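You operate a simulated robot arm through the tools that you are given. There is no shell and no other tool.

Carry out the task below with a simulated two-armed robot. There is one attempt and no reset: what you move stays moved.

Task
On the top of the machine table, fold the wiping rag in half.

The check looks at the end state, three seconds after you hand in, the way a careful person would. Anything else that was tipped, shoved, dropped, spilled or broken makes it a failure. Flat cloth is picked up by pressing the open fingertips on it (5 to 10 N) and closing them slowly along it; thin cloth reads only 2 to 8 mm in the jaws.

Robot
Two 7-joint arms with two-finger parallel grippers on one trunk, on a base that moves. Base frame: it is fixed to the floor where the robot stands at the start and does not move with it; the origin is under the middle of the robot, x ahead of it, y to its left, z up; the surface under the hand at the start is at about z = 700. Readings come in mm, rad, newtons and seconds.
The left shoulder is at the start at [20, 170, 978], the right one opposite. With the tool pointing down near the work surface each hand reaches from about 220 to 680 mm from the robot's upright axis, wherever it stands, measured 20 degrees to its own side. Places, roughly: top of the machine table [700, -100, 700]. Payload 3.8 kg a hand.
Tool frame (each hand has its own): the origin (TCP) lies between the finger pads and is the grasp point; the fingertips stand 30 mm ahead of it; z points along the fingers, y is the line along which they close. The gripper opens to 110 mm. The fingers are 20 mm wide and 10 mm thick; the gripper's body (48 by 112 mm) begins 55 mm behind the TCP.
Orientation is that of the tool frame in the base frame, as a unit quaternion [w, x, y, z]. With the fingers straight down and closing along the base's y, the tool's x points along the base's -x, its y along +y and its z along -z.

Tools
- The arms move only by the tool step_arm. It takes "left_deltas", "right_deltas" or both (then of equal length, played together; a hand with none holds still); each is a list of rows, each a list of 7 numbers: the shift along the tool's x, y, z in mm, then the turn, a rotation vector about the tool's x, y, z in rad, then the opening, from 0 (shut) to 1 (fully open). In form: [[tx, ty, tz, rx, ry, rz, claw], ...]. A call has 1 to 20 rows; each row shifts and turns the commanded pose from where the row before left it, along the tool's axes as they then stand. Rows are played at 5 a second. More than 50 mm and 0.15 rad between two rows, or a gripper value outside its range, and nothing of the call is played. Where a pose cannot be reached the arm comes as near as it can. A force on the tool above 40 N (or 10 N above the force at the start of the call, whichever is more), or a blocked arm, ends the call early, and 0.2 s more pass. Each finger travels about 72 mm/s and halts on what it meets, pressing with about 26 N; the grip force reading is that of the motor and also rises with nothing between the fingers. The clock runs only during rows and for 0.2 s after the last one: add rows that do not move to give the fingers time. The reply holds the time, the measured pose of the TCP, the force on the tool along the base axes, the opening and the grip force, in the units named above and with some noise, with the torque about the TCP (base axes, N m) and any sound that the robot's microphone picked up.
- Cameras (640 x 400 px; columns grow to the right, rows downward): "scene" is now at [105.1, 3.2, 1109.9]; the picture's right is [-0.01, -1.00, 0.00], its down [-0.61, 0.01, -0.79] and it looks along [0.79, -0.01, -0.61] (base axes); focal length 257 px, centre (320, 200). "left" rides on the left gripper at [72, -17, -103] in its tool frame; the picture's right is [0.23, 0.97, 0.00], its down [-0.76, 0.18, -0.62] and it looks along [-0.61, 0.14, 0.78] (tool axes); focal length 222 px, centre (320, 200). "right" rides on the right gripper at [72, 17, -103] in its tool frame; the picture's right is [-0.23, 0.97, 0.00], its down [-0.76, -0.18, -0.62] and it looks along [-0.61, -0.14, 0.78] (tool axes); focal length 222 px, centre (320, 200). There is no depth. A picture from a camera that has moved, and an enlarged one, comes with that camera's place and axes in the base frame and with its lens. The place of the scene camera against the robot may be out by one fixed shift of up to 25 mm in any direction.
- grab_frame(camera): a new picture of that camera. It takes no simulated time.
- slide_trunk(by): moves the trunk up (or, below 0, down) by that many mm; the arms and the scene camera ride with it, the base frame stays. It gives what a move gives, with no picture.
- steer(legs): drives the robot by 1 to 6 legs, each [ahead, turn to the left] in mm and rad, along the robot's own axes; the way and the turn of a leg run together, so that a leg with both is an arc; at most 1500 mm and 3.142 rad a leg. The arms and the cameras ride along, it lands a little off, and it stops where it bumps. It gives what a move gives.
- turn_head(pan, tilt): turns the head with the scene camera to pan (to the left, within 1.396 rad either way) and tilt (down, from -0.506 to 1.204), counted from straight ahead of the robot. It gives what a move gives.
- close_up(camera, box): a new picture of the part [left, top, right, bottom] of that camera's present view, enlarged. It takes no simulated time.
- finish_job(): hands the job in; it is judged then, once.

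Nothing tells you exact positions but the pictures and the camera data. Unless the task says otherwise, let go and move clear before handing in.

The tools are called after "Emit:" as name(argument=value, ...) on one line, values as JSON. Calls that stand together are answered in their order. step_arm: Moves the arms, as the interface text tells. Its arguments: {"type":"object","properties":{"left_deltas":{"type":"array","items":{"type":"array","items":{"type":"number"}}},"right_deltas":{"type":"array","items":{"type":"array","items":{"type":"number"}}}},"required":[]} The other tools are called the same way: slide_trunk (by) moves the trunk up or down; steer (legs) drives the base; turn_head (pan, tilt) turns the head that bears the scene camera; grab_frame (camera) takes a picture; close_up (camera, box) takes an enlarged picture of a part of a camera's view; finish_job () hands the job in.

At the start:

```text
time_s: 0.0
left_position: [540.4, 267.3, 865.2]
left_orientation: [0.0, 0.0, 1.0, 0.0]
left_wrist_force: [-0.5, -0.2, -0.4]
left_ft_torque: [-0.04, 0.0, 0.02]
left_opening: 109.7
left_finger_force: 0.1
right_position: [452.6, -175.9, 847.5]
right_orientation: [0.001, 0.0, 1.0, 0.0]
right_wrist_force: [-0.4, -0.2, -0.9]
right_ft_torque: [-0.03, -0.01, 0.0]
right_opening: 110.1
right_finger_force: 0.0
trunk travel left (down, up): [-75.0, 495.0]
robot x, y, heading: [-2.2, -1.6, -0.004]
head pan, tilt (commanded): [-0.014, 0.653]
```

scene: 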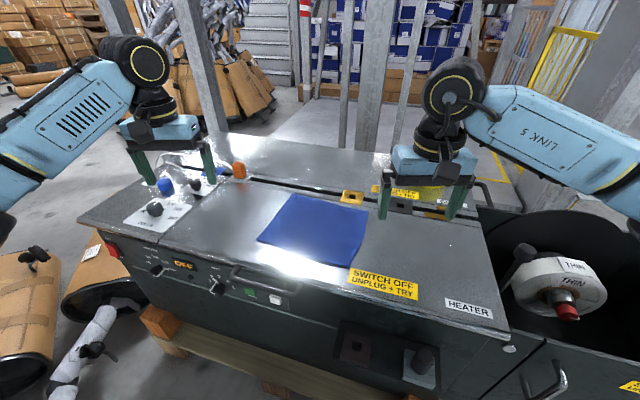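
right: 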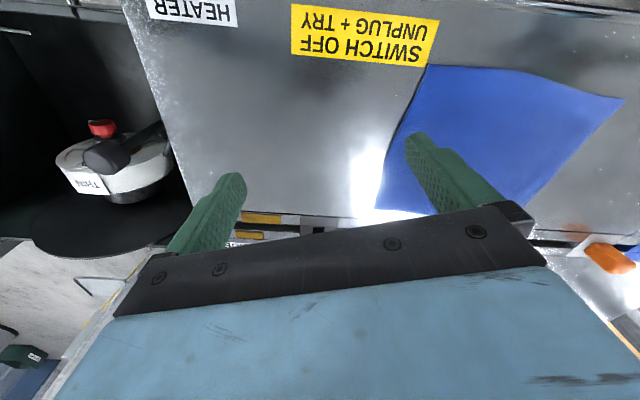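
left: 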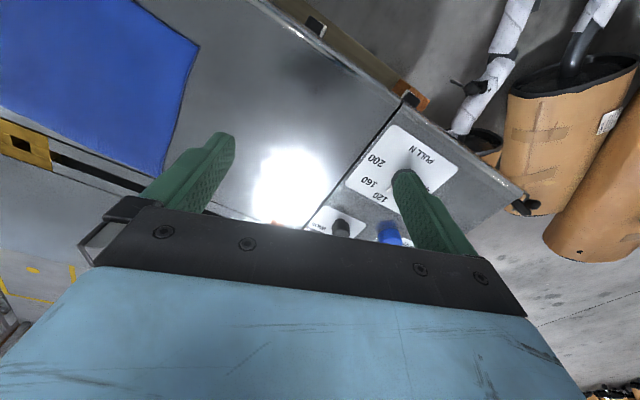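

The blue rag lies flat on the grey tabletop, with corners at roughly (663,69), (594,-125), (419,-57) and (495,136) according to the scene camera. I'll take closer views before planning the fold.

Emit:
close_up(camera="scene", box=[220, 160, 420, 300])

Emit:
close_up(camera="right", box=[340, 0, 640, 260])

Emit:
close_up(camera="left", box=[0, 0, 300, 220])

```text
2.86 times, centred on (320, 230) of scene
camera zoom: at [105.1, 3.2, 1109.9], right [-0.01, -1.0, 0.0], down [-0.61, 0.01, -0.79], along [0.79, -0.01, -0.61], focal length 735 px, centre (320, 114)
```

zoom: 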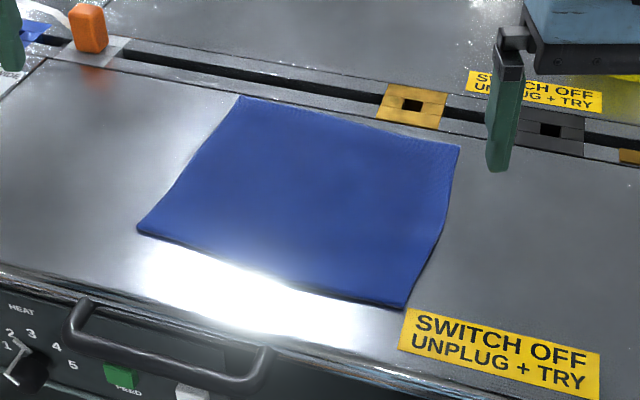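

```text
1.54 times, centred on (490, 130) of right
camera zoom: at [381.4, -159.5, 949.7], right [0.23, 0.97, 0.0], down [0.76, -0.18, 0.62], along [0.61, -0.14, -0.78], focal length 342 px, centre (58, 308)
```

zoom: 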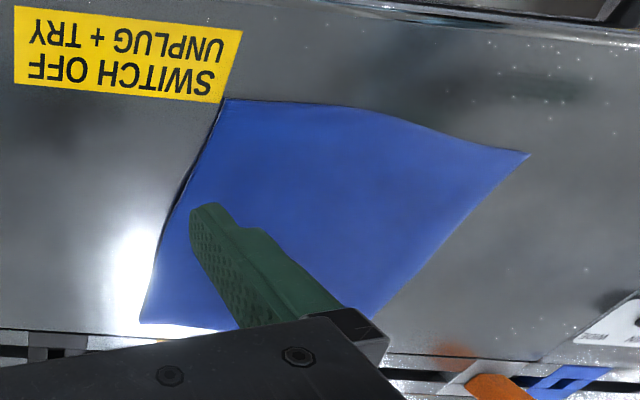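

```text
1.82 times, centred on (150, 110) of left
camera zoom: at [468.4, 250.1, 969.4], right [-0.23, 0.97, 0.0], down [0.76, 0.18, 0.62], along [0.61, 0.14, -0.78], focal length 404 px, centre (629, 364)
```

zoom: 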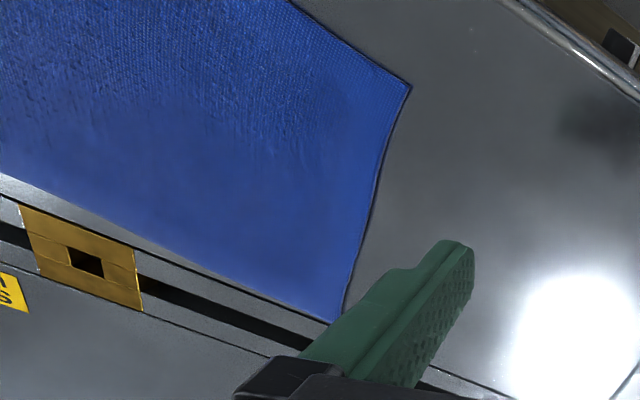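

The wrist cameras put the rag about 20 mm farther out than the scene camera does, and the machine is turned about 19° relative to me. The far left corner looks to be at the edge of my reach, so I'll look down at the base clearance before deciding whether to drive.

Emit:
turn_head(pan=0.0, tilt=1.2)

Emit:
grab_frame(camera="scene")

```text
time_s: 1.0
left_position: [540.6, 267.5, 867.2]
left_orientation: [0.0, 0.0, 1.0, 0.0]
left_wrist_force: [-0.2, 0.0, -0.6]
left_ft_torque: [0.01, 0.01, -0.01]
left_opening: 110.0
left_finger_force: 0.1
right_position: [453.9, -175.5, 847.3]
right_orientation: [0.0, 0.0, 1.0, 0.0]
right_wrist_force: [0.0, 0.6, 0.7]
right_ft_torque: [0.02, -0.01, -0.01]
right_opening: 109.8
right_finger_force: 0.0
trunk travel left (down, up): [-75.0, 495.0]
robot x, y, heading: [3.1, 3.1, 0.001]
head pan, tilt (commanded): [0.0, 1.201]
```

```text
taken
camera scene: at [74.5, 4.4, 1070.0], right [0.0, -1.0, 0.0], down [-0.93, 0.0, -0.36], along [0.36, 0.0, -0.93], focal length 257 px, centre (320, 200)
```

scene: 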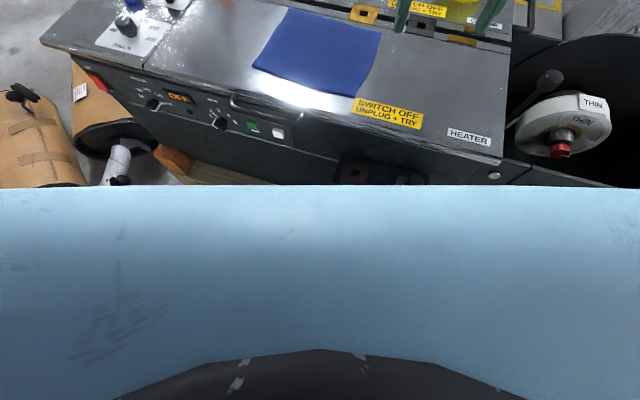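

The trunk panel blocks the view of the base. I'll pan left and right, looking down, to see the clearance between the base and the machine.

Emit:
turn_head(pan=1.0, tilt=0.9)

Emit:
grab_frame(camera="scene")

Emit:
turn_head(pan=-1.0, tilt=0.9)

Emit:
grab_frame(camera="scene")

```text
time_s: 2.2
left_position: [540.7, 268.0, 866.0]
left_orientation: [0.0, 0.0, 1.0, 0.0]
left_wrist_force: [-1.0, -0.1, -0.5]
left_ft_torque: [0.0, -0.01, 0.01]
left_opening: 110.1
left_finger_force: 0.0
right_position: [452.4, -176.8, 847.2]
right_orientation: [0.0, -0.001, 1.0, 0.0]
right_wrist_force: [-0.9, 0.0, -0.7]
right_ft_torque: [0.0, 0.02, -0.01]
right_opening: 109.9
right_finger_force: 0.1
trunk travel left (down, up): [-75.0, 495.0]
robot x, y, heading: [-0.2, 1.0, 0.002]
head pan, tilt (commanded): [1.0, 0.901]
```

```text
taken
camera scene: at [59.3, 67.9, 1089.7], right [0.84, -0.54, 0.0], down [-0.42, -0.66, -0.62], along [0.34, 0.52, -0.78], focal length 257 px, centre (320, 200)
```

scene: 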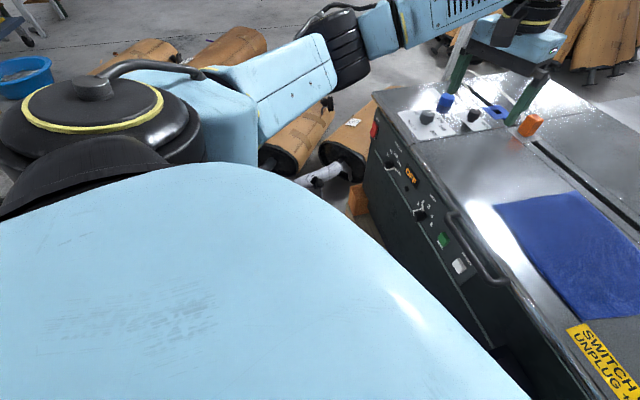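

```text
time_s: 4.2
left_position: [539.8, 268.1, 867.2]
left_orientation: [-0.001, 0.0, 1.0, 0.001]
left_wrist_force: [-0.6, 1.0, 0.3]
left_ft_torque: [0.03, 0.01, -0.02]
left_opening: 109.8
left_finger_force: 0.0
right_position: [452.8, -177.2, 847.3]
right_orientation: [0.0, -0.001, 1.0, 0.0]
right_wrist_force: [-0.4, -0.4, -0.2]
right_ft_torque: [0.0, 0.02, -0.01]
right_opening: 109.9
right_finger_force: 0.1
trunk travel left (down, up): [-75.0, 495.0]
robot x, y, heading: [0.9, 0.6, -0.001]
head pan, tilt (commanded): [-1.0, 0.901]
```

```text
taken
camera scene: at [59.3, -59.1, 1089.7], right [-0.84, -0.54, 0.0], down [-0.42, 0.66, -0.62], along [0.34, -0.52, -0.78], focal length 257 px, centre (320, 200)
```

scene: 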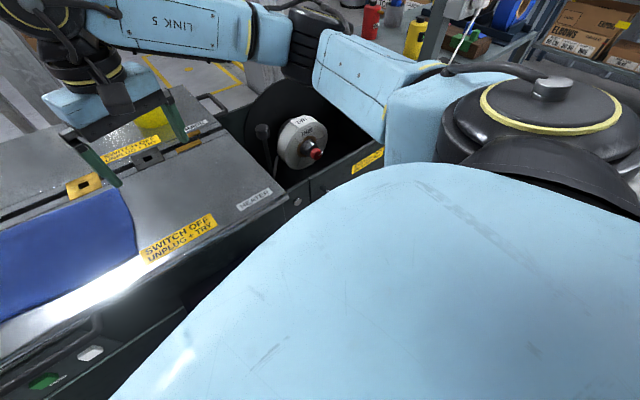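

The robot stands close to the machine, and nothing blocks the floor nearby. I'll raise the trunk a little for hand clearance, then back up, shift left along the machine and square up to it, so that both far corners are within easy reach.

Emit:
turn_head(pan=0.0, tilt=0.75)

Emit:
slide_trunk(by=100)

Emit:
steer(legs=[[-250, 0]])

Emit:
grab_frame(camera="scene")

```text
time_s: 5.4
left_position: [540.8, 266.9, 866.8]
left_orientation: [0.001, 0.0, 1.0, -0.001]
left_wrist_force: [0.3, -0.1, -0.7]
left_ft_torque: [0.02, 0.02, 0.0]
left_opening: 109.7
left_finger_force: 0.1
right_position: [453.8, -177.1, 846.7]
right_orientation: [0.0, 0.0, 1.0, 0.001]
right_wrist_force: [-0.7, 0.4, 0.1]
right_ft_torque: [0.01, -0.02, 0.01]
right_opening: 109.9
right_finger_force: 0.1
trunk travel left (down, up): [-75.0, 495.0]
robot x, y, heading: [2.5, -0.7, -0.003]
head pan, tilt (commanded): [0.0, 0.75]
```

```text
time_s: 6.8
left_position: [541.4, 266.9, 965.8]
left_orientation: [0.0, -0.001, 1.0, 0.0]
left_wrist_force: [-0.3, 0.1, -0.7]
left_ft_torque: [0.04, 0.03, -0.01]
left_opening: 109.7
left_finger_force: 0.0
right_position: [452.7, -177.2, 948.9]
right_orientation: [-0.001, 0.0, 1.0, 0.0]
right_wrist_force: [-0.3, -0.3, -0.6]
right_ft_torque: [0.02, -0.02, 0.0]
right_opening: 110.3
right_finger_force: 0.1
trunk travel left (down, up): [-175.0, 395.0]
robot x, y, heading: [2.4, -0.9, -0.001]
head pan, tilt (commanded): [0.0, 0.75]
```

```text
time_s: 8.6
left_position: [289.4, 268.4, 965.9]
left_orientation: [0.0, 0.0, 1.0, 0.0]
left_wrist_force: [-0.9, -1.4, 0.1]
left_ft_torque: [-0.04, -0.01, 0.0]
left_opening: 110.0
left_finger_force: 0.1
right_position: [203.2, -176.8, 947.2]
right_orientation: [0.0, -0.001, 1.0, 0.0]
right_wrist_force: [0.5, -0.1, 0.8]
right_ft_torque: [-0.01, -0.04, 0.02]
right_opening: 110.1
right_finger_force: 0.1
trunk travel left (down, up): [-175.0, 395.0]
robot x, y, heading: [-251.1, 0.2, -0.001]
head pan, tilt (commanded): [0.0, 0.75]
```

```text
taken
camera scene: at [-149.4, 4.4, 1201.7], right [0.0, -1.0, 0.0], down [-0.68, 0.0, -0.73], along [0.73, 0.0, -0.68], focal length 257 px, centre (320, 200)
```

scene: 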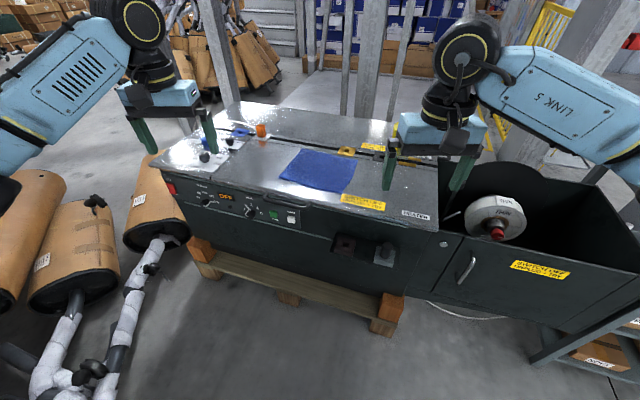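

From here I can see the machine standing on a pallet with free floor in front of it. Next I'll turn left, drive ahead, turn back right to square up with the machine, and stop slightly short of it.

Emit:
steer(legs=[[0, 0.75], [296, 0], [0, -1.08]])

Emit:
grab_frame(camera="scene")

```text
time_s: 15.3
left_position: [561.1, 284.4, 965.3]
left_orientation: [0.0, 0.158, 0.987, 0.0]
left_wrist_force: [0.7, -0.1, -0.4]
left_ft_torque: [0.02, -0.01, 0.01]
left_opening: 109.8
left_finger_force: 0.2
right_position: [340.1, -109.1, 947.7]
right_orientation: [0.0, 0.158, 0.987, 0.0]
right_wrist_force: [-0.5, 1.0, 0.2]
right_ft_torque: [0.0, 0.0, 0.0]
right_opening: 110.1
right_finger_force: 0.0
trunk travel left (down, up): [-175.0, 395.0]
robot x, y, heading: [-36.0, 201.0, -0.312]
head pan, tilt (commanded): [0.0, 0.75]
```

```text
taken
camera scene: at [60.4, 172.0, 1201.6], right [-0.31, -0.95, 0.0], down [-0.65, 0.21, -0.73], along [0.69, -0.23, -0.68], focal length 257 px, centre (320, 200)
```

scene: 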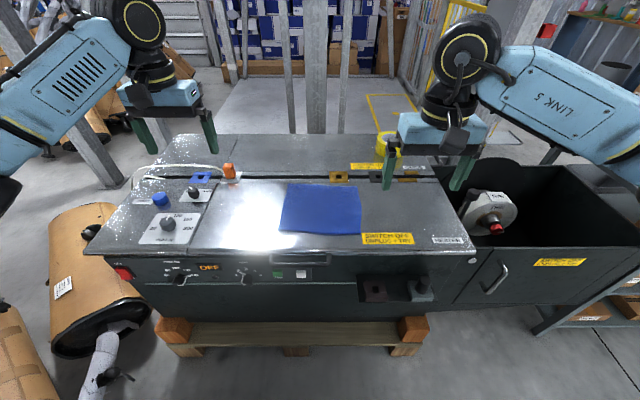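

I'm now square to the machine with the rag centred in front of me. I'll drive ahead to bring the far edge into reach.

Emit:
steer(legs=[[110, -0.01]])

Emit:
grab_frame(camera="scene")

Emit:
grab_frame(camera="left")

Emit:
grab_frame(camera="right")

```text
time_s: 16.5
left_position: [665.8, 243.9, 966.0]
left_orientation: [-0.001, 0.163, 0.987, 0.001]
left_wrist_force: [0.3, -0.9, -0.6]
left_ft_torque: [-0.02, 0.01, 0.02]
left_opening: 110.0
left_finger_force: 0.1
right_position: [441.6, -147.0, 946.5]
right_orientation: [-0.001, 0.163, 0.987, 0.001]
right_wrist_force: [-0.8, -0.2, 0.1]
right_ft_torque: [0.04, 0.04, -0.01]
right_opening: 110.1
right_finger_force: 0.0
trunk travel left (down, up): [-175.0, 395.0]
robot x, y, heading: [63.9, 168.2, -0.331]
head pan, tilt (commanded): [0.0, 0.75]
```

```text
taken
camera scene: at [164.2, 136.4, 1201.5], right [-0.32, -0.95, 0.0], down [-0.65, 0.22, -0.73], along [0.69, -0.23, -0.68], focal length 257 px, centre (320, 200)
```

scene: 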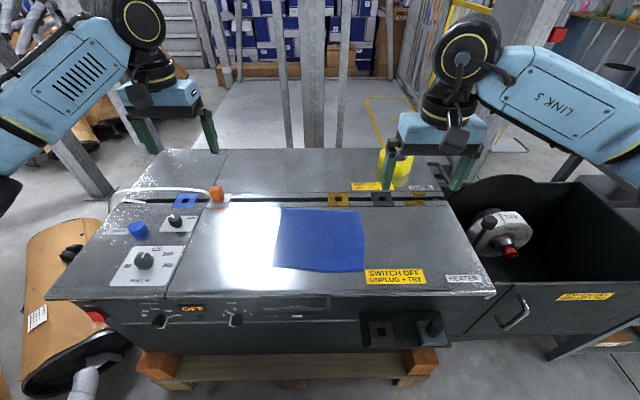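

```text
taken
camera left: at [592.3, 251.5, 1068.9], right [0.1, 1.0, 0.0], down [0.78, -0.08, 0.62], along [0.62, -0.06, -0.78], focal length 222 px, centre (320, 200)
```

left: 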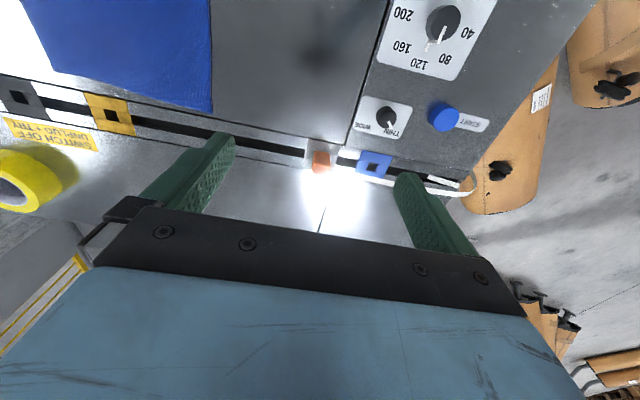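

```text
taken
camera right: at [378.1, -107.9, 1049.4], right [0.53, 0.85, 0.0], down [0.66, -0.41, 0.62], along [0.53, -0.33, -0.78], focal length 222 px, centre (320, 200)
```

right: 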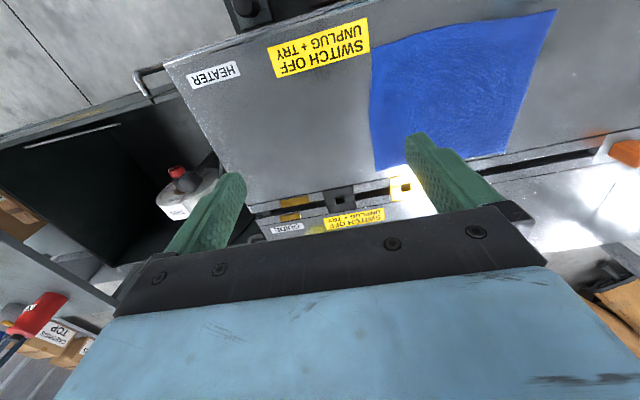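

The rag now lies squarely in front of me, with its far edge about 625 mm ahead and its near edge about 430 mm. I plan to pinch the two far corners and fold that edge toward me, tilting the hands forward as they come back. I'll lower the trunk and test first, in the air, that the tilted end pose can be reached.

Emit:
slide_trunk(by=-100)

Emit:
step_arm(left_deltas=[[12, -21, 6, 0, 0, 0, 0.4], [12, -21, 6, 0, 0, 0, 0.4], [12, -21, 6, 0, 0, 0, 0.4], [12, -21, 6, 0, 0, 0, 0.4], [12, -21, 6, 0, 0, 0, 0.4], [12, -21, 6, 0, 0, 0, 0.4], [12, -21, 6, 0, 0, 0, 0.4], [11, -20, 6, 0, 0, 0, 0.4], [0, 0, 0, 0, -0.15, 0, 0.4], [0, 0, 0, 0, -0.15, 0, 0.4], [0, 0, 0, 0, -0.15, 0, 0.4], [0, 0, 0, 0, -0.15, 0, 0.4], [0, 0, 0, 0, -0.15, 0, 0.4], [0, 0, 0, 0, -0.15, 0, 0.4], [0, 0, 0, 0, -0.15, 0, 0.4], [0, 0, 0, 0, 0, 0, 0.4]], right_deltas=[[1, 9, 4, 0, 0, 0, 0.4], [1, 9, 4, 0, 0, 0, 0.4], [1, 9, 4, 0, 0, 0, 0.4], [1, 9, 4, 0, 0, 0, 0.4], [1, 9, 4, 0, 0, 0, 0.4], [1, 9, 4, 0, 0, 0, 0.4], [1, 9, 4, 0, 0, 0, 0.4], [2, 9, 4, 0, 0, 0, 0.4], [0, 0, 0, 0, -0.15, 0, 0.4], [0, 0, 0, 0, -0.15, 0, 0.4], [0, 0, 0, 0, -0.15, 0, 0.4], [0, 0, 0, 0, -0.15, 0, 0.4], [0, 0, 0, 0, -0.15, 0, 0.4], [0, 0, 0, 0, -0.15, 0, 0.4], [0, 0, 0, 0, -0.15, 0, 0.4], [0, 0, 0, 0, 0, 0, 0.4]])

Emit:
grab_frame(camera="scene")

```text
time_s: 17.8
left_position: [665.4, 244.6, 865.5]
left_orientation: [0.0, 0.163, 0.987, -0.001]
left_wrist_force: [-0.4, -1.2, 0.2]
left_ft_torque: [-0.02, 0.0, 0.02]
left_opening: 110.2
left_finger_force: 0.0
right_position: [441.1, -146.9, 847.7]
right_orientation: [0.0, 0.163, 0.987, 0.0]
right_wrist_force: [-1.1, -0.5, -0.3]
right_ft_torque: [0.01, 0.02, 0.0]
right_opening: 109.9
right_finger_force: 0.0
trunk travel left (down, up): [-75.0, 495.0]
robot x, y, heading: [67.4, 166.5, -0.331]
head pan, tilt (commanded): [0.0, 0.75]
```

```text
time_s: 21.2
left_position: [521.9, 118.1, 818.7]
left_orientation: [0.495, 0.141, 0.854, -0.082]
left_wrist_force: [0.3, -1.4, 0.7]
left_ft_torque: [0.0, 0.02, -0.01]
left_opening: 44.1
left_finger_force: 0.1
right_position: [455.1, -77.3, 816.1]
right_orientation: [0.495, 0.141, 0.854, -0.081]
right_wrist_force: [0.3, -0.2, 1.3]
right_ft_torque: [0.01, 0.01, -0.02]
right_opening: 44.0
right_finger_force: 0.0
trunk travel left (down, up): [-75.0, 495.0]
robot x, y, heading: [71.0, 165.4, -0.323]
head pan, tilt (commanded): [0.0, 0.75]
```

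```text
taken
camera scene: at [163.3, 136.8, 1101.7], right [-0.32, -0.95, 0.0], down [-0.65, 0.22, -0.73], along [0.69, -0.24, -0.68], focal length 257 px, centre (320, 200)
```

scene: 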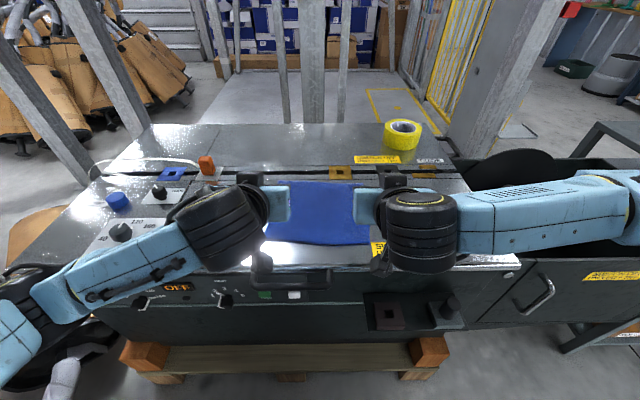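

Both hands reach the 60° tilted end pose. Now I'll return the tools to vertical and move them over the far corners, stopping about 80 mm above the table to locate the edges precisely.

Emit:
step_arm(left_deltas=[[0, 0, 0, 0, 0.15, 0, 0.4], [0, 0, 0, 0, 0.15, 0, 0.4], [0, 0, 0, 0, 0.15, 0, 0.4], [0, 0, 0, 0, 0.15, 0, 0.4], [0, 0, 0, 0, 0.15, 0, 0.4], [0, 0, 0, 0, 0.15, 0, 0.4], [0, 0, 0, 0, 0.15, 0, 0.4], [-27, -2.7, 6, 0, 0, 0, 0.4], [-27, -2.7, 6, 0, 0, 0, 0.4], [-27, -2.7, 6, 0, 0, 0, 0.4], [-27, -2.7, 6, 0, 0, 0, 0.4], [-27, -2.7, 6, 0, 0, 0, 0.4], [-27, -2.7, 6, 0, 0, 0, 0.4], [0, 0, 0, 0, 0, 0.078, 0.4], [0, 0, 0, 0, 0, 0, 0.4]], right_deltas=[[0, 0, 0, 0, 0.15, 0, 0.4], [0, 0, 0, 0, 0.15, 0, 0.4], [0, 0, 0, 0, 0.15, 0, 0.4], [0, 0, 0, 0, 0.15, 0, 0.4], [0, 0, 0, 0, 0.15, 0, 0.4], [0, 0, 0, 0, 0.15, 0, 0.4], [0, 0, 0, 0, 0.15, 0, 0.4], [-25, 3.3, 6, 0, 0, 0, 0.4], [-25, 3.3, 6, 0, 0, 0, 0.4], [-25, 3.3, 6, 0, 0, 0, 0.4], [-25, 3.3, 6, 0, 0, 0, 0.4], [-25, 3.3, 6, 0, 0, 0, 0.4], [-25, 3.3, 6, 0, 0, 0, 0.4], [0, 0, 0, 0, 0, 0.078, 0.4], [0, 0, 0, 0, 0, 0, 0.4]])

Emit:
grab_frame(camera="left")

Emit:
grab_frame(camera="right")

Emit:
grab_frame(camera="scene")

```text
time_s: 24.4
left_position: [669.6, 49.2, 782.0]
left_orientation: [0.0, 0.202, 0.979, 0.0]
left_wrist_force: [0.9, 0.3, 0.4]
left_ft_torque: [-0.02, -0.01, -0.05]
left_opening: 44.1
left_finger_force: 0.0
right_position: [603.2, -106.8, 779.7]
right_orientation: [-0.001, 0.202, 0.979, -0.001]
right_wrist_force: [-0.1, -0.9, 0.2]
right_ft_torque: [-0.02, 0.03, 0.0]
right_opening: 44.2
right_finger_force: 0.1
trunk travel left (down, up): [-75.0, 495.0]
robot x, y, heading: [66.0, 162.2, -0.331]
head pan, tilt (commanded): [0.0, 0.75]
```

```text
taken
camera left: at [596.7, 62.4, 885.3], right [0.18, 0.98, 0.0], down [0.77, -0.14, 0.62], along [0.61, -0.11, -0.78], focal length 222 px, centre (320, 200)
```

left: 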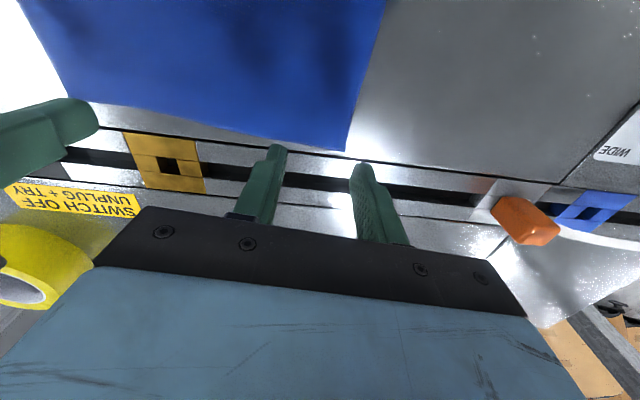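

```text
taken
camera right: at [543.5, -61.5, 881.8], right [0.59, 0.81, 0.0], down [0.63, -0.46, 0.62], along [0.5, -0.37, -0.78], focal length 222 px, centre (320, 200)
```

right: 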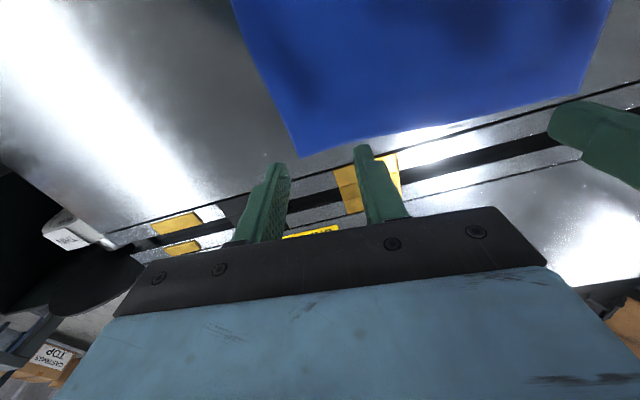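

```text
taken
camera scene: at [163.3, 136.8, 1101.6], right [-0.32, -0.95, 0.0], down [-0.65, 0.22, -0.73], along [0.69, -0.24, -0.68], focal length 257 px, centre (320, 200)
```

scene: 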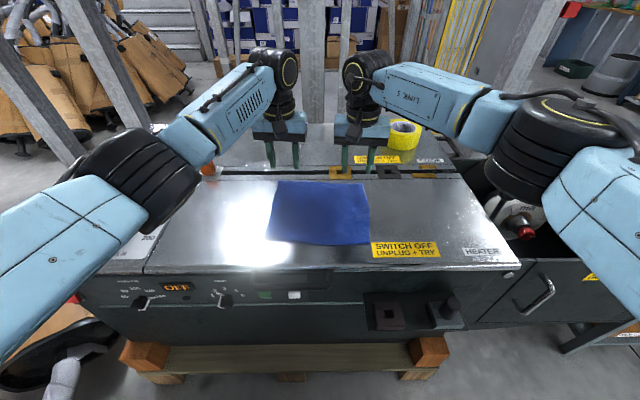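

The far-left corner sits about 11 mm ahead and 27 mm left of the left TCP. The far-right corner is about 17 mm ahead and 23 mm right of the right TCP. I'll correct both hands to roughly 12 mm behind the edge and 32 mm in from the sides, then descend to just above the rag.

Emit:
step_arm(left_deltas=[[1, -5, 8, 0, 0, 0, 0.34], [0, 0, 9, 0, 0, 0, 0.34], [0, 0, 9, 0, 0, 0, 0.34], [0, 0, 9, 0, 0, 0, 0.34], [0, 0, 5, 0, 0, 0, 0.34], [0, 0, 0, 0, 0, 0, 0.34]], right_deltas=[[-5, 9, 7, 0, 0, 0, 0.34], [0, 0, 9, 0, 0, 0, 0.34], [0, 0, 9, 0, 0, 0, 0.34], [0, 0, 9, 0, 0, 0, 0.34], [0, 0, 4, 0, 0, 0, 0.34], [0, 0, 0, 0, 0, 0, 0.34]])

Emit:
close_up(camera="left", box=[200, 80, 440, 240])

Emit:
close_up(camera="right", box=[200, 80, 440, 240])

```text
time_s: 25.8
left_position: [666.3, 45.6, 742.2]
left_orientation: [0.001, 0.202, 0.979, 0.0]
left_wrist_force: [0.9, 0.7, 0.3]
left_ft_torque: [0.01, -0.02, 0.01]
left_opening: 37.5
left_finger_force: 0.1
right_position: [611.3, -99.6, 742.6]
right_orientation: [-0.001, 0.201, 0.98, 0.0]
right_wrist_force: [1.0, -0.5, 0.8]
right_ft_torque: [0.03, 0.0, 0.05]
right_opening: 37.5
right_finger_force: 0.1
trunk travel left (down, up): [-75.0, 495.0]
robot x, y, heading: [66.1, 168.9, -0.327]
head pan, tilt (commanded): [0.0, 0.75]
```

```text
2.50 times, centred on (320, 160) of left
camera zoom: at [593.9, 58.1, 845.3], right [0.18, 0.98, 0.0], down [0.77, -0.14, 0.62], along [0.61, -0.11, -0.78], focal length 555 px, centre (320, 300)
```

zoom: 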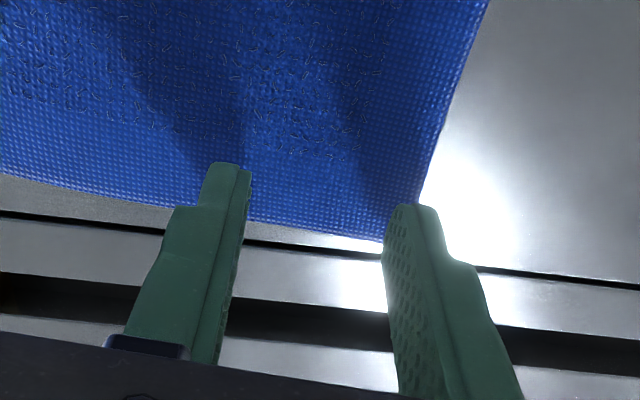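

```text
2.50 times, centred on (320, 160) of right
camera zoom: at [551.4, -55.0, 843.6], right [0.59, 0.81, 0.0], down [0.63, -0.46, 0.62], along [0.5, -0.37, -0.78], focal length 555 px, centre (320, 300)
```

zoom: 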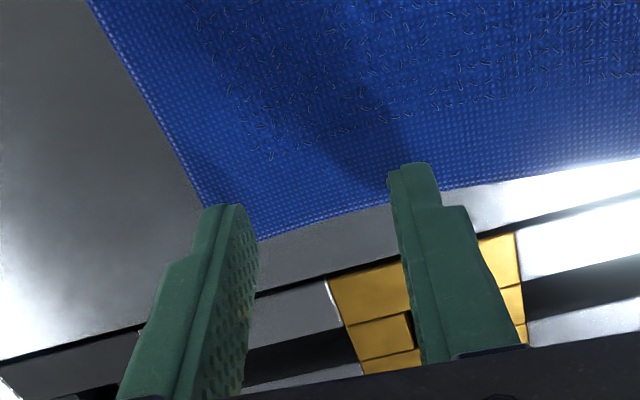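

Both hands are well placed on the far corners. After a small nudge, I'll come down in small steps until both fingertips just touch.

Emit:
step_arm(left_deltas=[[-2, 0, 3, 0, 0, 0, 0.34], [0, 0, 3, 0, 0, 0, 0.34], [0, 0, 1, 0, 0, 0, 0.34], [0, 0, 1, 0, 0, 0, 0.34], [0, 0, 0, 0, 0, 0, 0.34]], right_deltas=[[0, 4, 3, 0, 0, 0, 0.34], [0, 0, 3, 0, 0, 0, 0.34], [0, 0, 1, 0, 0, 0, 0.34], [0, 0, 1, 0, 0, 0, 0.34], [0, 0, 0, 0, 0, 0, 0.34]])

```text
time_s: 27.0
left_position: [669.4, 44.3, 733.7]
left_orientation: [-0.001, 0.201, 0.98, 0.0]
left_wrist_force: [0.4, 0.1, 1.6]
left_ft_torque: [0.0, -0.03, 0.0]
left_opening: 37.5
left_finger_force: 0.1
right_position: [612.9, -95.6, 733.9]
right_orientation: [0.001, 0.202, 0.979, 0.001]
right_wrist_force: [0.2, -0.1, 3.9]
right_ft_torque: [0.0, 0.01, 0.01]
right_opening: 37.4
right_finger_force: 0.2
trunk travel left (down, up): [-75.0, 495.0]
robot x, y, heading: [68.9, 169.9, -0.33]
head pan, tilt (commanded): [0.0, 0.75]
```

Both hands are just touching (about 2 N left, 4 N right). I'll press a little more, half a millimetre at a time.

Emit:
step_arm(left_deltas=[[0, 0, 0.6, 0, 0, 0, 0.34], [0, 0, 0, 0, 0, 0, 0.34]], right_deltas=[[0, 0, 0.3, 0, 0, 0, 0.34], [0, 0, 0, 0, 0, 0, 0.34]])

Emit:
close_up(camera="left", box=[200, 80, 440, 240])

Emit:
close_up(camera="right", box=[200, 80, 440, 240])

```text
time_s: 27.6
left_position: [668.3, 45.5, 733.6]
left_orientation: [-0.001, 0.202, 0.979, 0.0]
left_wrist_force: [0.7, -0.4, 3.8]
left_ft_torque: [-0.05, 0.0, 0.02]
left_opening: 37.1
left_finger_force: 0.1
right_position: [612.0, -96.1, 734.7]
right_orientation: [0.001, 0.201, 0.98, -0.001]
right_wrist_force: [1.6, 0.2, 5.6]
right_ft_torque: [0.03, -0.02, 0.03]
right_opening: 37.5
right_finger_force: 0.0
trunk travel left (down, up): [-75.0, 495.0]
robot x, y, heading: [69.9, 169.1, -0.328]
head pan, tilt (commanded): [0.0, 0.75]
```

```text
2.50 times, centred on (320, 160) of left
camera zoom: at [595.3, 57.6, 837.3], right [0.18, 0.98, 0.0], down [0.77, -0.14, 0.62], along [0.61, -0.11, -0.78], focal length 555 px, centre (320, 300)
```

zoom: 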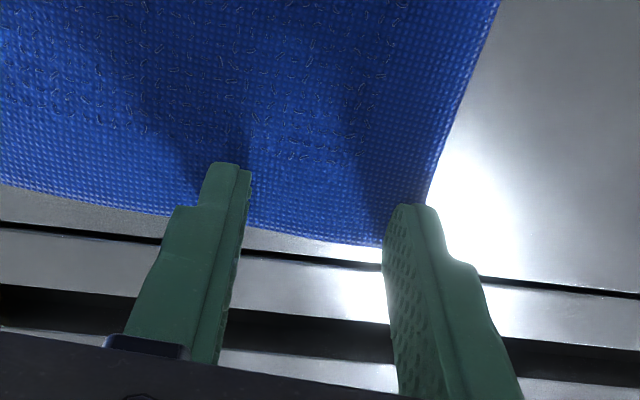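

```text
2.50 times, centred on (320, 160) of right
camera zoom: at [553.0, -51.0, 835.9], right [0.59, 0.81, 0.0], down [0.63, -0.46, 0.62], along [0.5, -0.37, -0.78], focal length 555 px, centre (320, 300)
```

zoom: 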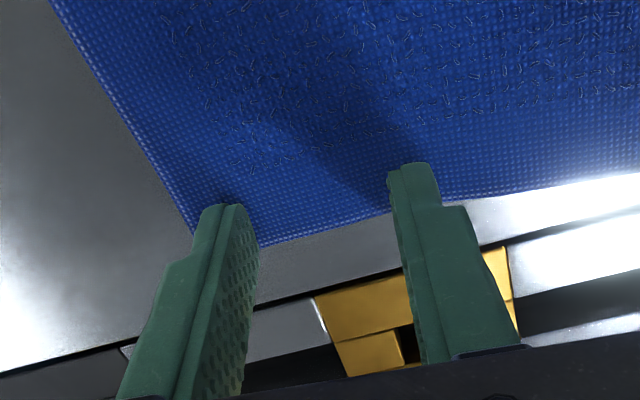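

The grip positions look good: the edge is about 7–10 mm ahead of each pad centre. I'll press slightly harder to about 6–8 N, then close the fingers slowly.

Emit:
step_arm(left_deltas=[[0, 0, 0.7, 0, 0, 0, 0.34], [0, 0, 0, 0, 0, 0, 0.34]], right_deltas=[[0, 0, 0.3, 0, 0, 0, 0.34], [0, 0, 0, 0, 0, 0, 0.34]])

```text
time_s: 28.2
left_position: [669.7, 45.0, 733.9]
left_orientation: [0.001, 0.201, 0.98, -0.001]
left_wrist_force: [1.7, -1.2, 5.8]
left_ft_torque: [-0.07, -0.03, -0.01]
left_opening: 37.2
left_finger_force: 0.0
right_position: [612.5, -94.4, 733.1]
right_orientation: [0.0, 0.201, 0.98, 0.0]
right_wrist_force: [1.7, -0.5, 6.0]
right_ft_torque: [0.03, -0.02, 0.02]
right_opening: 37.3
right_finger_force: 0.0
trunk travel left (down, up): [-75.0, 495.0]
robot x, y, heading: [66.3, 160.9, -0.329]
head pan, tilt (commanded): [0.0, 0.75]
```

Emit:
step_arm(left_deltas=[[0, 0, 0.2, 0, 0, 0, 0.32], [0, 0, 0.2, 0, 0, 0, 0.3], [0, 0, 0, 0, 0, 0, 0.28], [0, 0, 0, 0, 0, 0, 0.26], [0, 0, 0, 0, 0, 0, 0.24], [0, 0, 0, 0, 0, 0, 0.22], [0, 0, 0, 0, 0, 0, 0.2]], right_deltas=[[0, 0, 0.2, 0, 0, 0, 0.32], [0, 0, 0.2, 0, 0, 0, 0.3], [0, 0, 0, 0, 0, 0, 0.28], [0, 0, 0, 0, 0, 0, 0.26], [0, 0, 0, 0, 0, 0, 0.24], [0, 0, 0, 0, 0, 0, 0.22], [0, 0, 0, 0, 0, 0, 0.2]])

Emit:
close_up(camera="left", box=[200, 80, 440, 240])

Emit:
close_up(camera="right", box=[200, 80, 440, 240])

```text
time_s: 29.8
left_position: [669.0, 45.1, 732.8]
left_orientation: [0.001, 0.201, 0.98, -0.001]
left_wrist_force: [-0.4, -0.9, 9.2]
left_ft_torque: [-0.05, 0.04, -0.04]
left_opening: 21.9
left_finger_force: 0.0
right_position: [611.3, -95.7, 733.0]
right_orientation: [0.001, 0.201, 0.98, 0.0]
right_wrist_force: [0.7, 0.1, 8.0]
right_ft_torque: [0.02, -0.03, 0.0]
right_opening: 21.6
right_finger_force: 0.0
trunk travel left (down, up): [-75.0, 495.0]
robot x, y, heading: [67.1, 170.7, -0.321]
head pan, tilt (commanded): [0.0, 0.75]
```

```text
2.50 times, centred on (320, 160) of left
camera zoom: at [594.9, 57.8, 836.4], right [0.18, 0.98, 0.0], down [0.77, -0.14, 0.62], along [0.61, -0.11, -0.78], focal length 555 px, centre (320, 300)
```

zoom: 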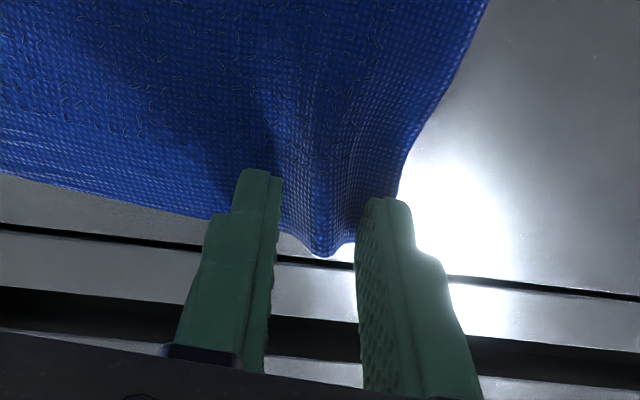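

```text
2.50 times, centred on (320, 160) of right
camera zoom: at [552.2, -51.0, 835.6], right [0.59, 0.81, 0.0], down [0.63, -0.46, 0.62], along [0.5, -0.37, -0.78], focal length 555 px, centre (320, 300)
```

zoom: 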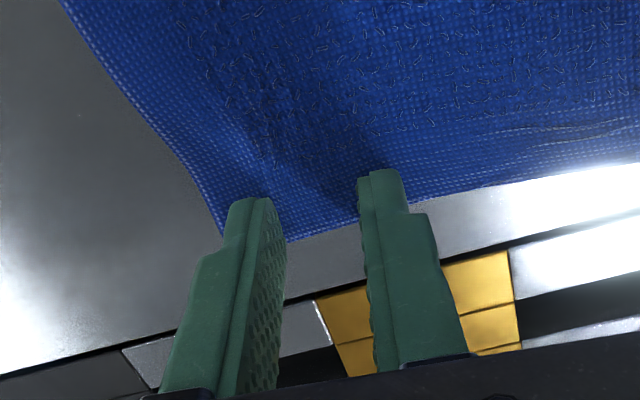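

The left hand has raised a clean ridge, but the right one has only begun dragging the cloth and shows no ridge yet. I'll continue closing slowly, with a little more pressure on the right.

Emit:
step_arm(left_deltas=[[0, 0, 0, 0, 0, 0, 0.185], [0, 0, 0, 0, 0, 0, 0.17], [0, 0, 0, 0, 0, 0, 0.155], [0, 0, 0, 0, 0, 0, 0.14]], right_deltas=[[0, 0, 0.3, 0, 0, 0, 0.19], [0, 0, 0, 0, 0, 0, 0.175], [0, 0, 0, 0, 0, 0, 0.16], [0, 0, 0, 0, 0, 0, 0.145]])

Emit:
close_up(camera="left", box=[200, 80, 440, 240])

Emit:
close_up(camera="right", box=[200, 80, 440, 240])

```text
time_s: 30.8
left_position: [668.8, 44.2, 733.5]
left_orientation: [0.001, 0.201, 0.98, -0.001]
left_wrist_force: [-0.9, -1.9, 9.6]
left_ft_torque: [-0.08, 0.01, -0.01]
left_opening: 15.5
left_finger_force: 0.1
right_position: [611.3, -94.7, 733.7]
right_orientation: [0.0, 0.202, 0.979, 0.0]
right_wrist_force: [0.5, 1.7, 8.0]
right_ft_torque: [0.04, 0.02, -0.02]
right_opening: 16.0
right_finger_force: 0.0
trunk travel left (down, up): [-75.0, 495.0]
robot x, y, heading: [66.0, 166.7, -0.323]
head pan, tilt (commanded): [0.0, 0.75]
```

```text
2.50 times, centred on (320, 160) of left
camera zoom: at [594.8, 57.9, 836.4], right [0.18, 0.98, 0.0], down [0.77, -0.14, 0.62], along [0.61, -0.11, -0.78], focal length 555 px, centre (320, 300)
```

zoom: 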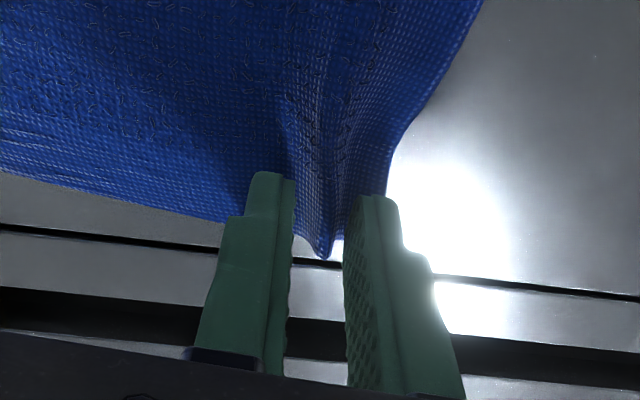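

```text
2.50 times, centred on (320, 160) of right
camera zoom: at [552.2, -50.7, 835.4], right [0.59, 0.81, 0.0], down [0.63, -0.46, 0.62], along [0.5, -0.37, -0.78], focal length 555 px, centre (320, 300)
```

zoom: 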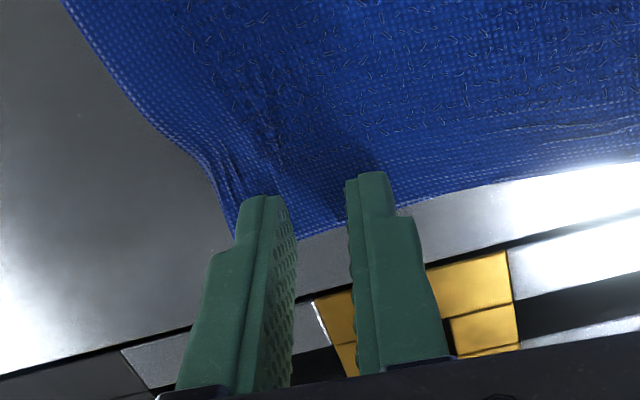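

The left ridge is nearly captured, but the right fingers are sliding over flat cloth. I'll finish the left pinch first while holding the right hand still.

Emit:
step_arm(left_deltas=[[0, 0, 0, 0, 0, 0, 0.125], [0, 0, 0, 0, 0, 0, 0.11], [0, 0, 0, 0, 0, 0, 0.095], [0, 0, 0, 0, 0, 0, 0.08], [0, 0, 0, 0, 0, 0, 0.065], [0, 0, 0, 0, 0, 0, 0.05], [0, 0, 0, 0, 0, 0, 0.035], [0, 0, 0, 0, 0, 0, 0.02], [0, 0, 0, 0, 0, 0, 0.0], [0, 0, 0, 0, 0, 0, 0.0]])

Emit:
close_up(camera="left", box=[200, 80, 440, 240])

Emit:
grab_frame(camera="right")

```text
time_s: 33.0
left_position: [666.8, 45.7, 733.5]
left_orientation: [0.001, 0.201, 0.98, 0.0]
left_wrist_force: [-1.9, -4.0, 8.0]
left_ft_torque: [-0.14, 0.09, 0.05]
left_opening: 4.2
left_finger_force: 26.2
right_position: [612.3, -94.8, 734.2]
right_orientation: [0.001, 0.201, 0.98, 0.0]
right_wrist_force: [0.2, 4.1, 9.9]
right_ft_torque: [0.13, 0.0, -0.05]
right_opening: 16.2
right_finger_force: 0.1
trunk travel left (down, up): [-75.0, 495.0]
robot x, y, heading: [72.4, 162.8, -0.329]
head pan, tilt (commanded): [0.0, 0.75]
```

```text
2.50 times, centred on (320, 160) of left
camera zoom: at [594.7, 57.7, 836.4], right [0.18, 0.98, 0.0], down [0.77, -0.14, 0.62], along [0.61, -0.11, -0.78], focal length 555 px, centre (320, 300)
```

zoom: 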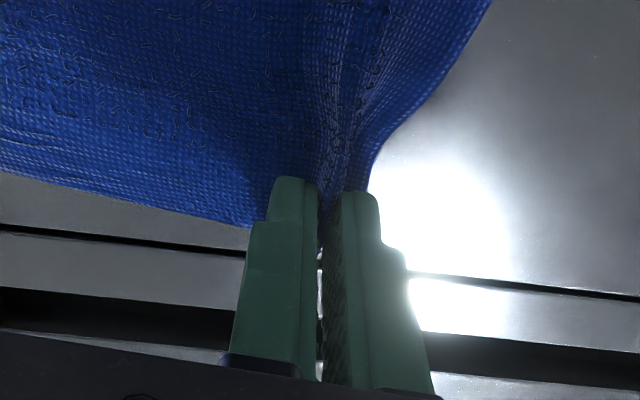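

```text
taken
camera right: at [552.2, -50.7, 835.4], right [0.59, 0.81, 0.0], down [0.63, -0.46, 0.62], along [0.5, -0.37, -0.78], focal length 222 px, centre (320, 200)
```

right: 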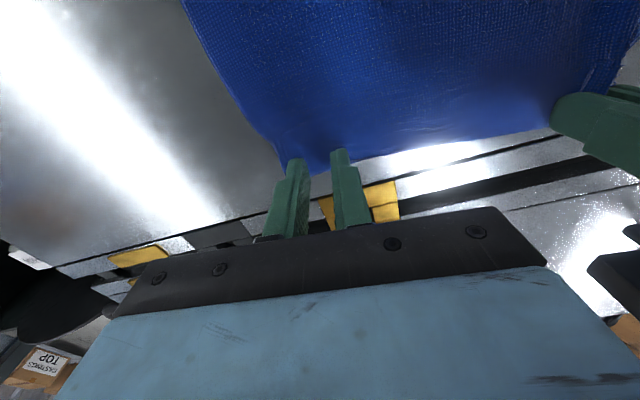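

The left pinch is solid, with 4.2 mm of cloth in the jaws. The right hand is under sideways tension from the cloth, so I'll lift it slightly, reopen it and look at where the corner lies now.

Emit:
step_arm(right_deltas=[[0, 0, -3, 0, 0, 0, 0.145], [0, 0, -4, 0, 0, 0, 0.145], [0, 0, -3, 0, 0, 0, 0.25], [0, 0, 0, 0, 0, 0, 0.36], [0, 0, 0, 0, 0, 0, 0.36]])

Emit:
grab_frame(camera="right")

Emit:
close_up(camera="right", box=[200, 80, 440, 240])

```text
time_s: 34.2
left_position: [668.1, 45.6, 733.7]
left_orientation: [0.001, 0.201, 0.98, 0.0]
left_wrist_force: [-1.3, -1.1, 11.4]
left_ft_torque: [0.01, 0.04, -0.03]
left_opening: 4.2
left_finger_force: 26.1
right_position: [611.2, -95.4, 742.3]
right_orientation: [0.0, 0.201, 0.98, 0.0]
right_wrist_force: [-0.5, 0.9, 0.3]
right_ft_torque: [-0.01, -0.02, -0.03]
right_opening: 39.5
right_finger_force: 0.1
trunk travel left (down, up): [-75.0, 495.0]
robot x, y, heading: [66.1, 165.6, -0.33]
head pan, tilt (commanded): [0.0, 0.75]
```

```text
taken
camera right: at [552.4, -51.1, 844.6], right [0.59, 0.81, 0.0], down [0.63, -0.46, 0.62], along [0.5, -0.37, -0.78], focal length 222 px, centre (320, 200)
```

right: 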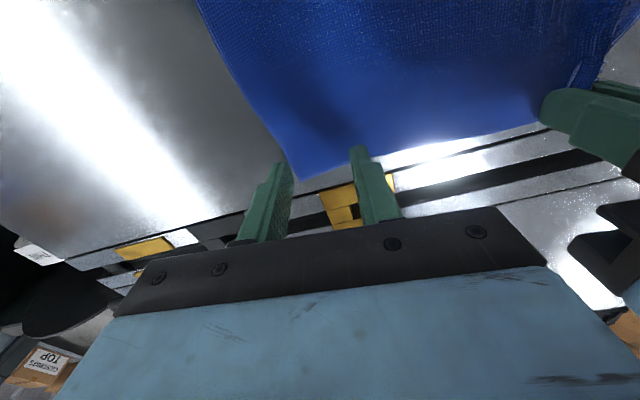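

```text
2.50 times, centred on (320, 160) of right
camera zoom: at [552.4, -51.1, 844.6], right [0.59, 0.81, 0.0], down [0.63, -0.46, 0.62], along [0.5, -0.37, -0.78], focal length 555 px, centre (320, 300)
```

zoom: 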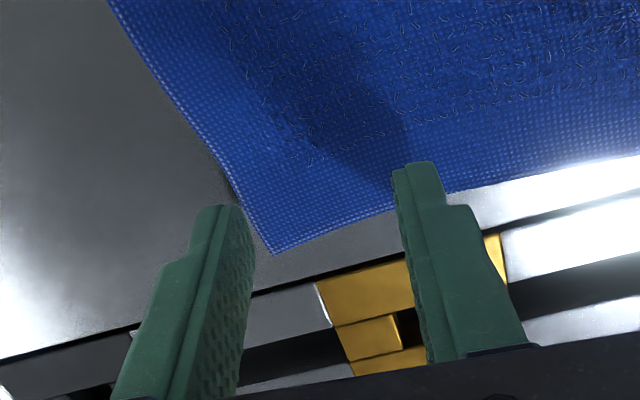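

The right corner has shifted inward because the cloth was pulled tight between the two hands. I'll lift the left pinch slightly and move it to the right to give slack, then re-place the right hand about 28 mm from its corner.

Emit:
step_arm(left_deltas=[[0, 0, -3, 0, 0, 0, 0], [0, -3, -2, 0, 0, 0, 0], [0, -3, 0, 0, 0, 0, 0], [0, -3, 0, 0, 0, 0, 0], [0, 0, 0, 0, 0, 0, 0]], right_deltas=[[-2, 3, 0, 0, 0, 0, 0.28], [0, 4, 0, 0, 0, 0, 0.28], [0, 3, 0, 0, 0, 0, 0.28], [0, 0, 3, 0, 0, 0, 0.28], [0, 0, 0, 0, 0, 0, 0.28]])

Emit:
grab_frame(camera="right")

Emit:
close_up(camera="right", box=[200, 80, 440, 240])

Emit:
grab_frame(camera="left")

```text
time_s: 35.4
left_position: [665.6, 36.0, 736.1]
left_orientation: [0.0, 0.201, 0.98, -0.001]
left_wrist_force: [-0.1, 0.6, -0.7]
left_ft_torque: [0.0, -0.03, -0.04]
left_opening: 4.3
left_finger_force: 26.1
right_position: [617.6, -88.7, 738.2]
right_orientation: [0.0, 0.202, 0.979, 0.0]
right_wrist_force: [0.3, -0.1, 0.2]
right_ft_torque: [0.01, 0.0, 0.03]
right_opening: 30.7
right_finger_force: 0.0
trunk travel left (down, up): [-75.0, 495.0]
robot x, y, heading: [68.6, 165.8, -0.324]
head pan, tilt (commanded): [0.0, 0.75]
```

```text
taken
camera right: at [558.9, -42.7, 841.0], right [0.59, 0.81, 0.0], down [0.63, -0.46, 0.62], along [0.5, -0.37, -0.78], focal length 222 px, centre (320, 200)
```

right: 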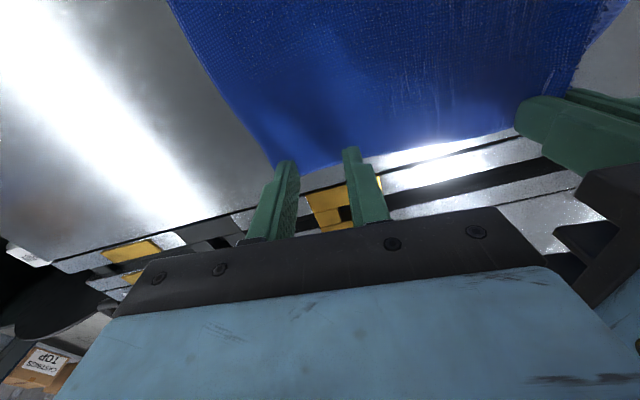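

```text
2.50 times, centred on (320, 160) of right
camera zoom: at [558.9, -42.7, 841.0], right [0.59, 0.81, 0.0], down [0.63, -0.46, 0.62], along [0.5, -0.37, -0.78], focal length 555 px, centre (320, 300)
```

zoom: 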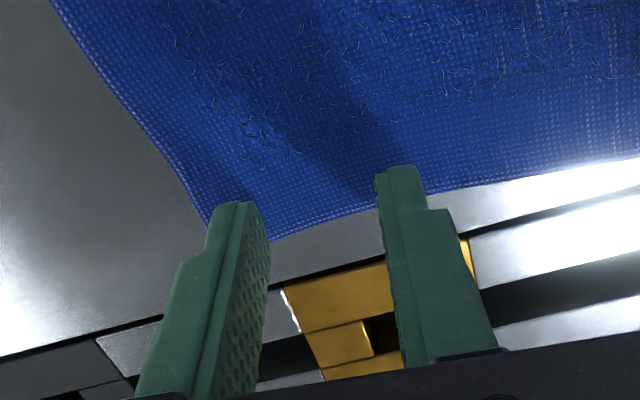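

```text
taken
camera left: at [591.9, 49.2, 840.7], right [0.17, 0.98, 0.0], down [0.77, -0.14, 0.62], along [0.61, -0.11, -0.78], focal length 222 px, centre (320, 200)
```

left: 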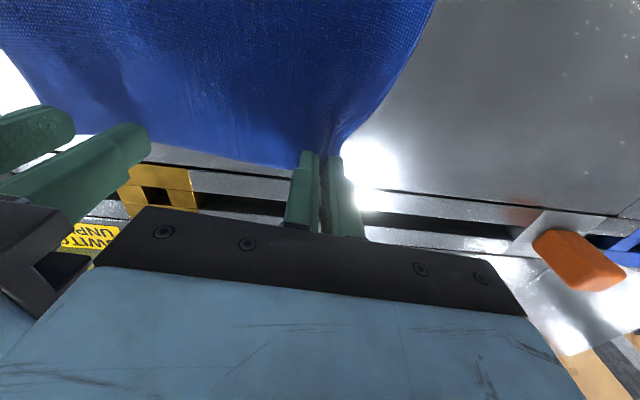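

There is slack now, and the right hand straddles its corner area with about 9 mm of inset and 30 mm from the side. I'll back it off 2 mm, lower it to contact and press.

Emit:
step_arm(right_deltas=[[2, 0, 2, 0, 0, 0, 0.28], [0, 0, 2, 0, 0, 0, 0.28], [0, 0, 1, 0, 0, 0, 0.28], [0, 0, 0.7, 0, 0, 0, 0.28], [0, 0, 0, 0, 0, 0, 0.28]])

```text
time_s: 36.6
left_position: [664.7, 35.8, 736.9]
left_orientation: [0.0, 0.201, 0.98, 0.0]
left_wrist_force: [-0.2, -0.3, 0.2]
left_ft_torque: [0.01, -0.01, -0.03]
left_opening: 4.4
left_finger_force: 26.4
right_position: [615.7, -86.6, 734.0]
right_orientation: [0.0, 0.201, 0.98, 0.0]
right_wrist_force: [0.0, -0.7, 4.4]
right_ft_torque: [-0.01, 0.04, -0.03]
right_opening: 30.8
right_finger_force: 0.1
trunk travel left (down, up): [-75.0, 495.0]
robot x, y, heading: [67.1, 164.8, -0.327]
head pan, tilt (commanded): [0.0, 0.75]
```

Emit:
step_arm(right_deltas=[[0, 0, 0.5, 0, 0, 0, 0.28], [0, 0, 0.4, 0, 0, 0, 0.27], [0, 0, 0.3, 0, 0, 0, 0.255], [0, 0, 0, 0, 0, 0, 0.24], [0, 0, 0, 0, 0, 0, 0.225], [0, 0, 0, 0, 0, 0, 0.21], [0, 0, 0, 0, 0, 0, 0.195], [0, 0, 0, 0, 0, 0, 0.18]])

Emit:
close_up(camera="right", box=[200, 80, 440, 240])

```text
time_s: 38.4
left_position: [665.4, 37.1, 737.1]
left_orientation: [0.0, 0.201, 0.98, 0.0]
left_wrist_force: [0.2, -0.8, 0.1]
left_ft_torque: [-0.03, -0.04, -0.03]
left_opening: 4.1
left_finger_force: 25.5
right_position: [615.7, -86.3, 732.7]
right_orientation: [0.001, 0.201, 0.98, 0.0]
right_wrist_force: [0.0, -0.6, 11.4]
right_ft_torque: [-0.01, 0.02, -0.01]
right_opening: 20.4
right_finger_force: 0.4
trunk travel left (down, up): [-75.0, 495.0]
robot x, y, heading: [66.7, 165.8, -0.327]
head pan, tilt (commanded): [0.0, 0.75]
```

```text
2.50 times, centred on (320, 160) of right
camera zoom: at [556.6, -41.8, 835.3], right [0.59, 0.81, 0.0], down [0.63, -0.46, 0.62], along [0.5, -0.37, -0.78], focal length 555 px, centre (320, 300)
```

zoom: 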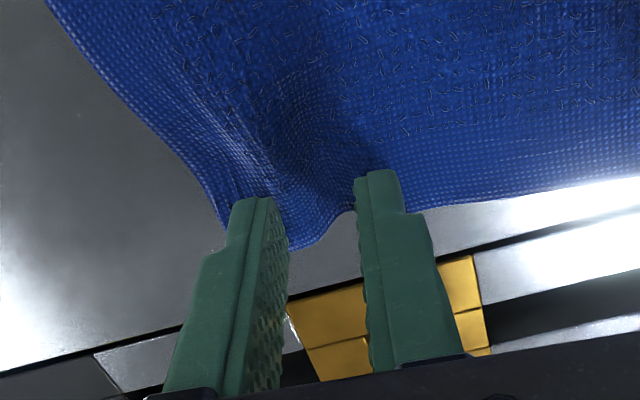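

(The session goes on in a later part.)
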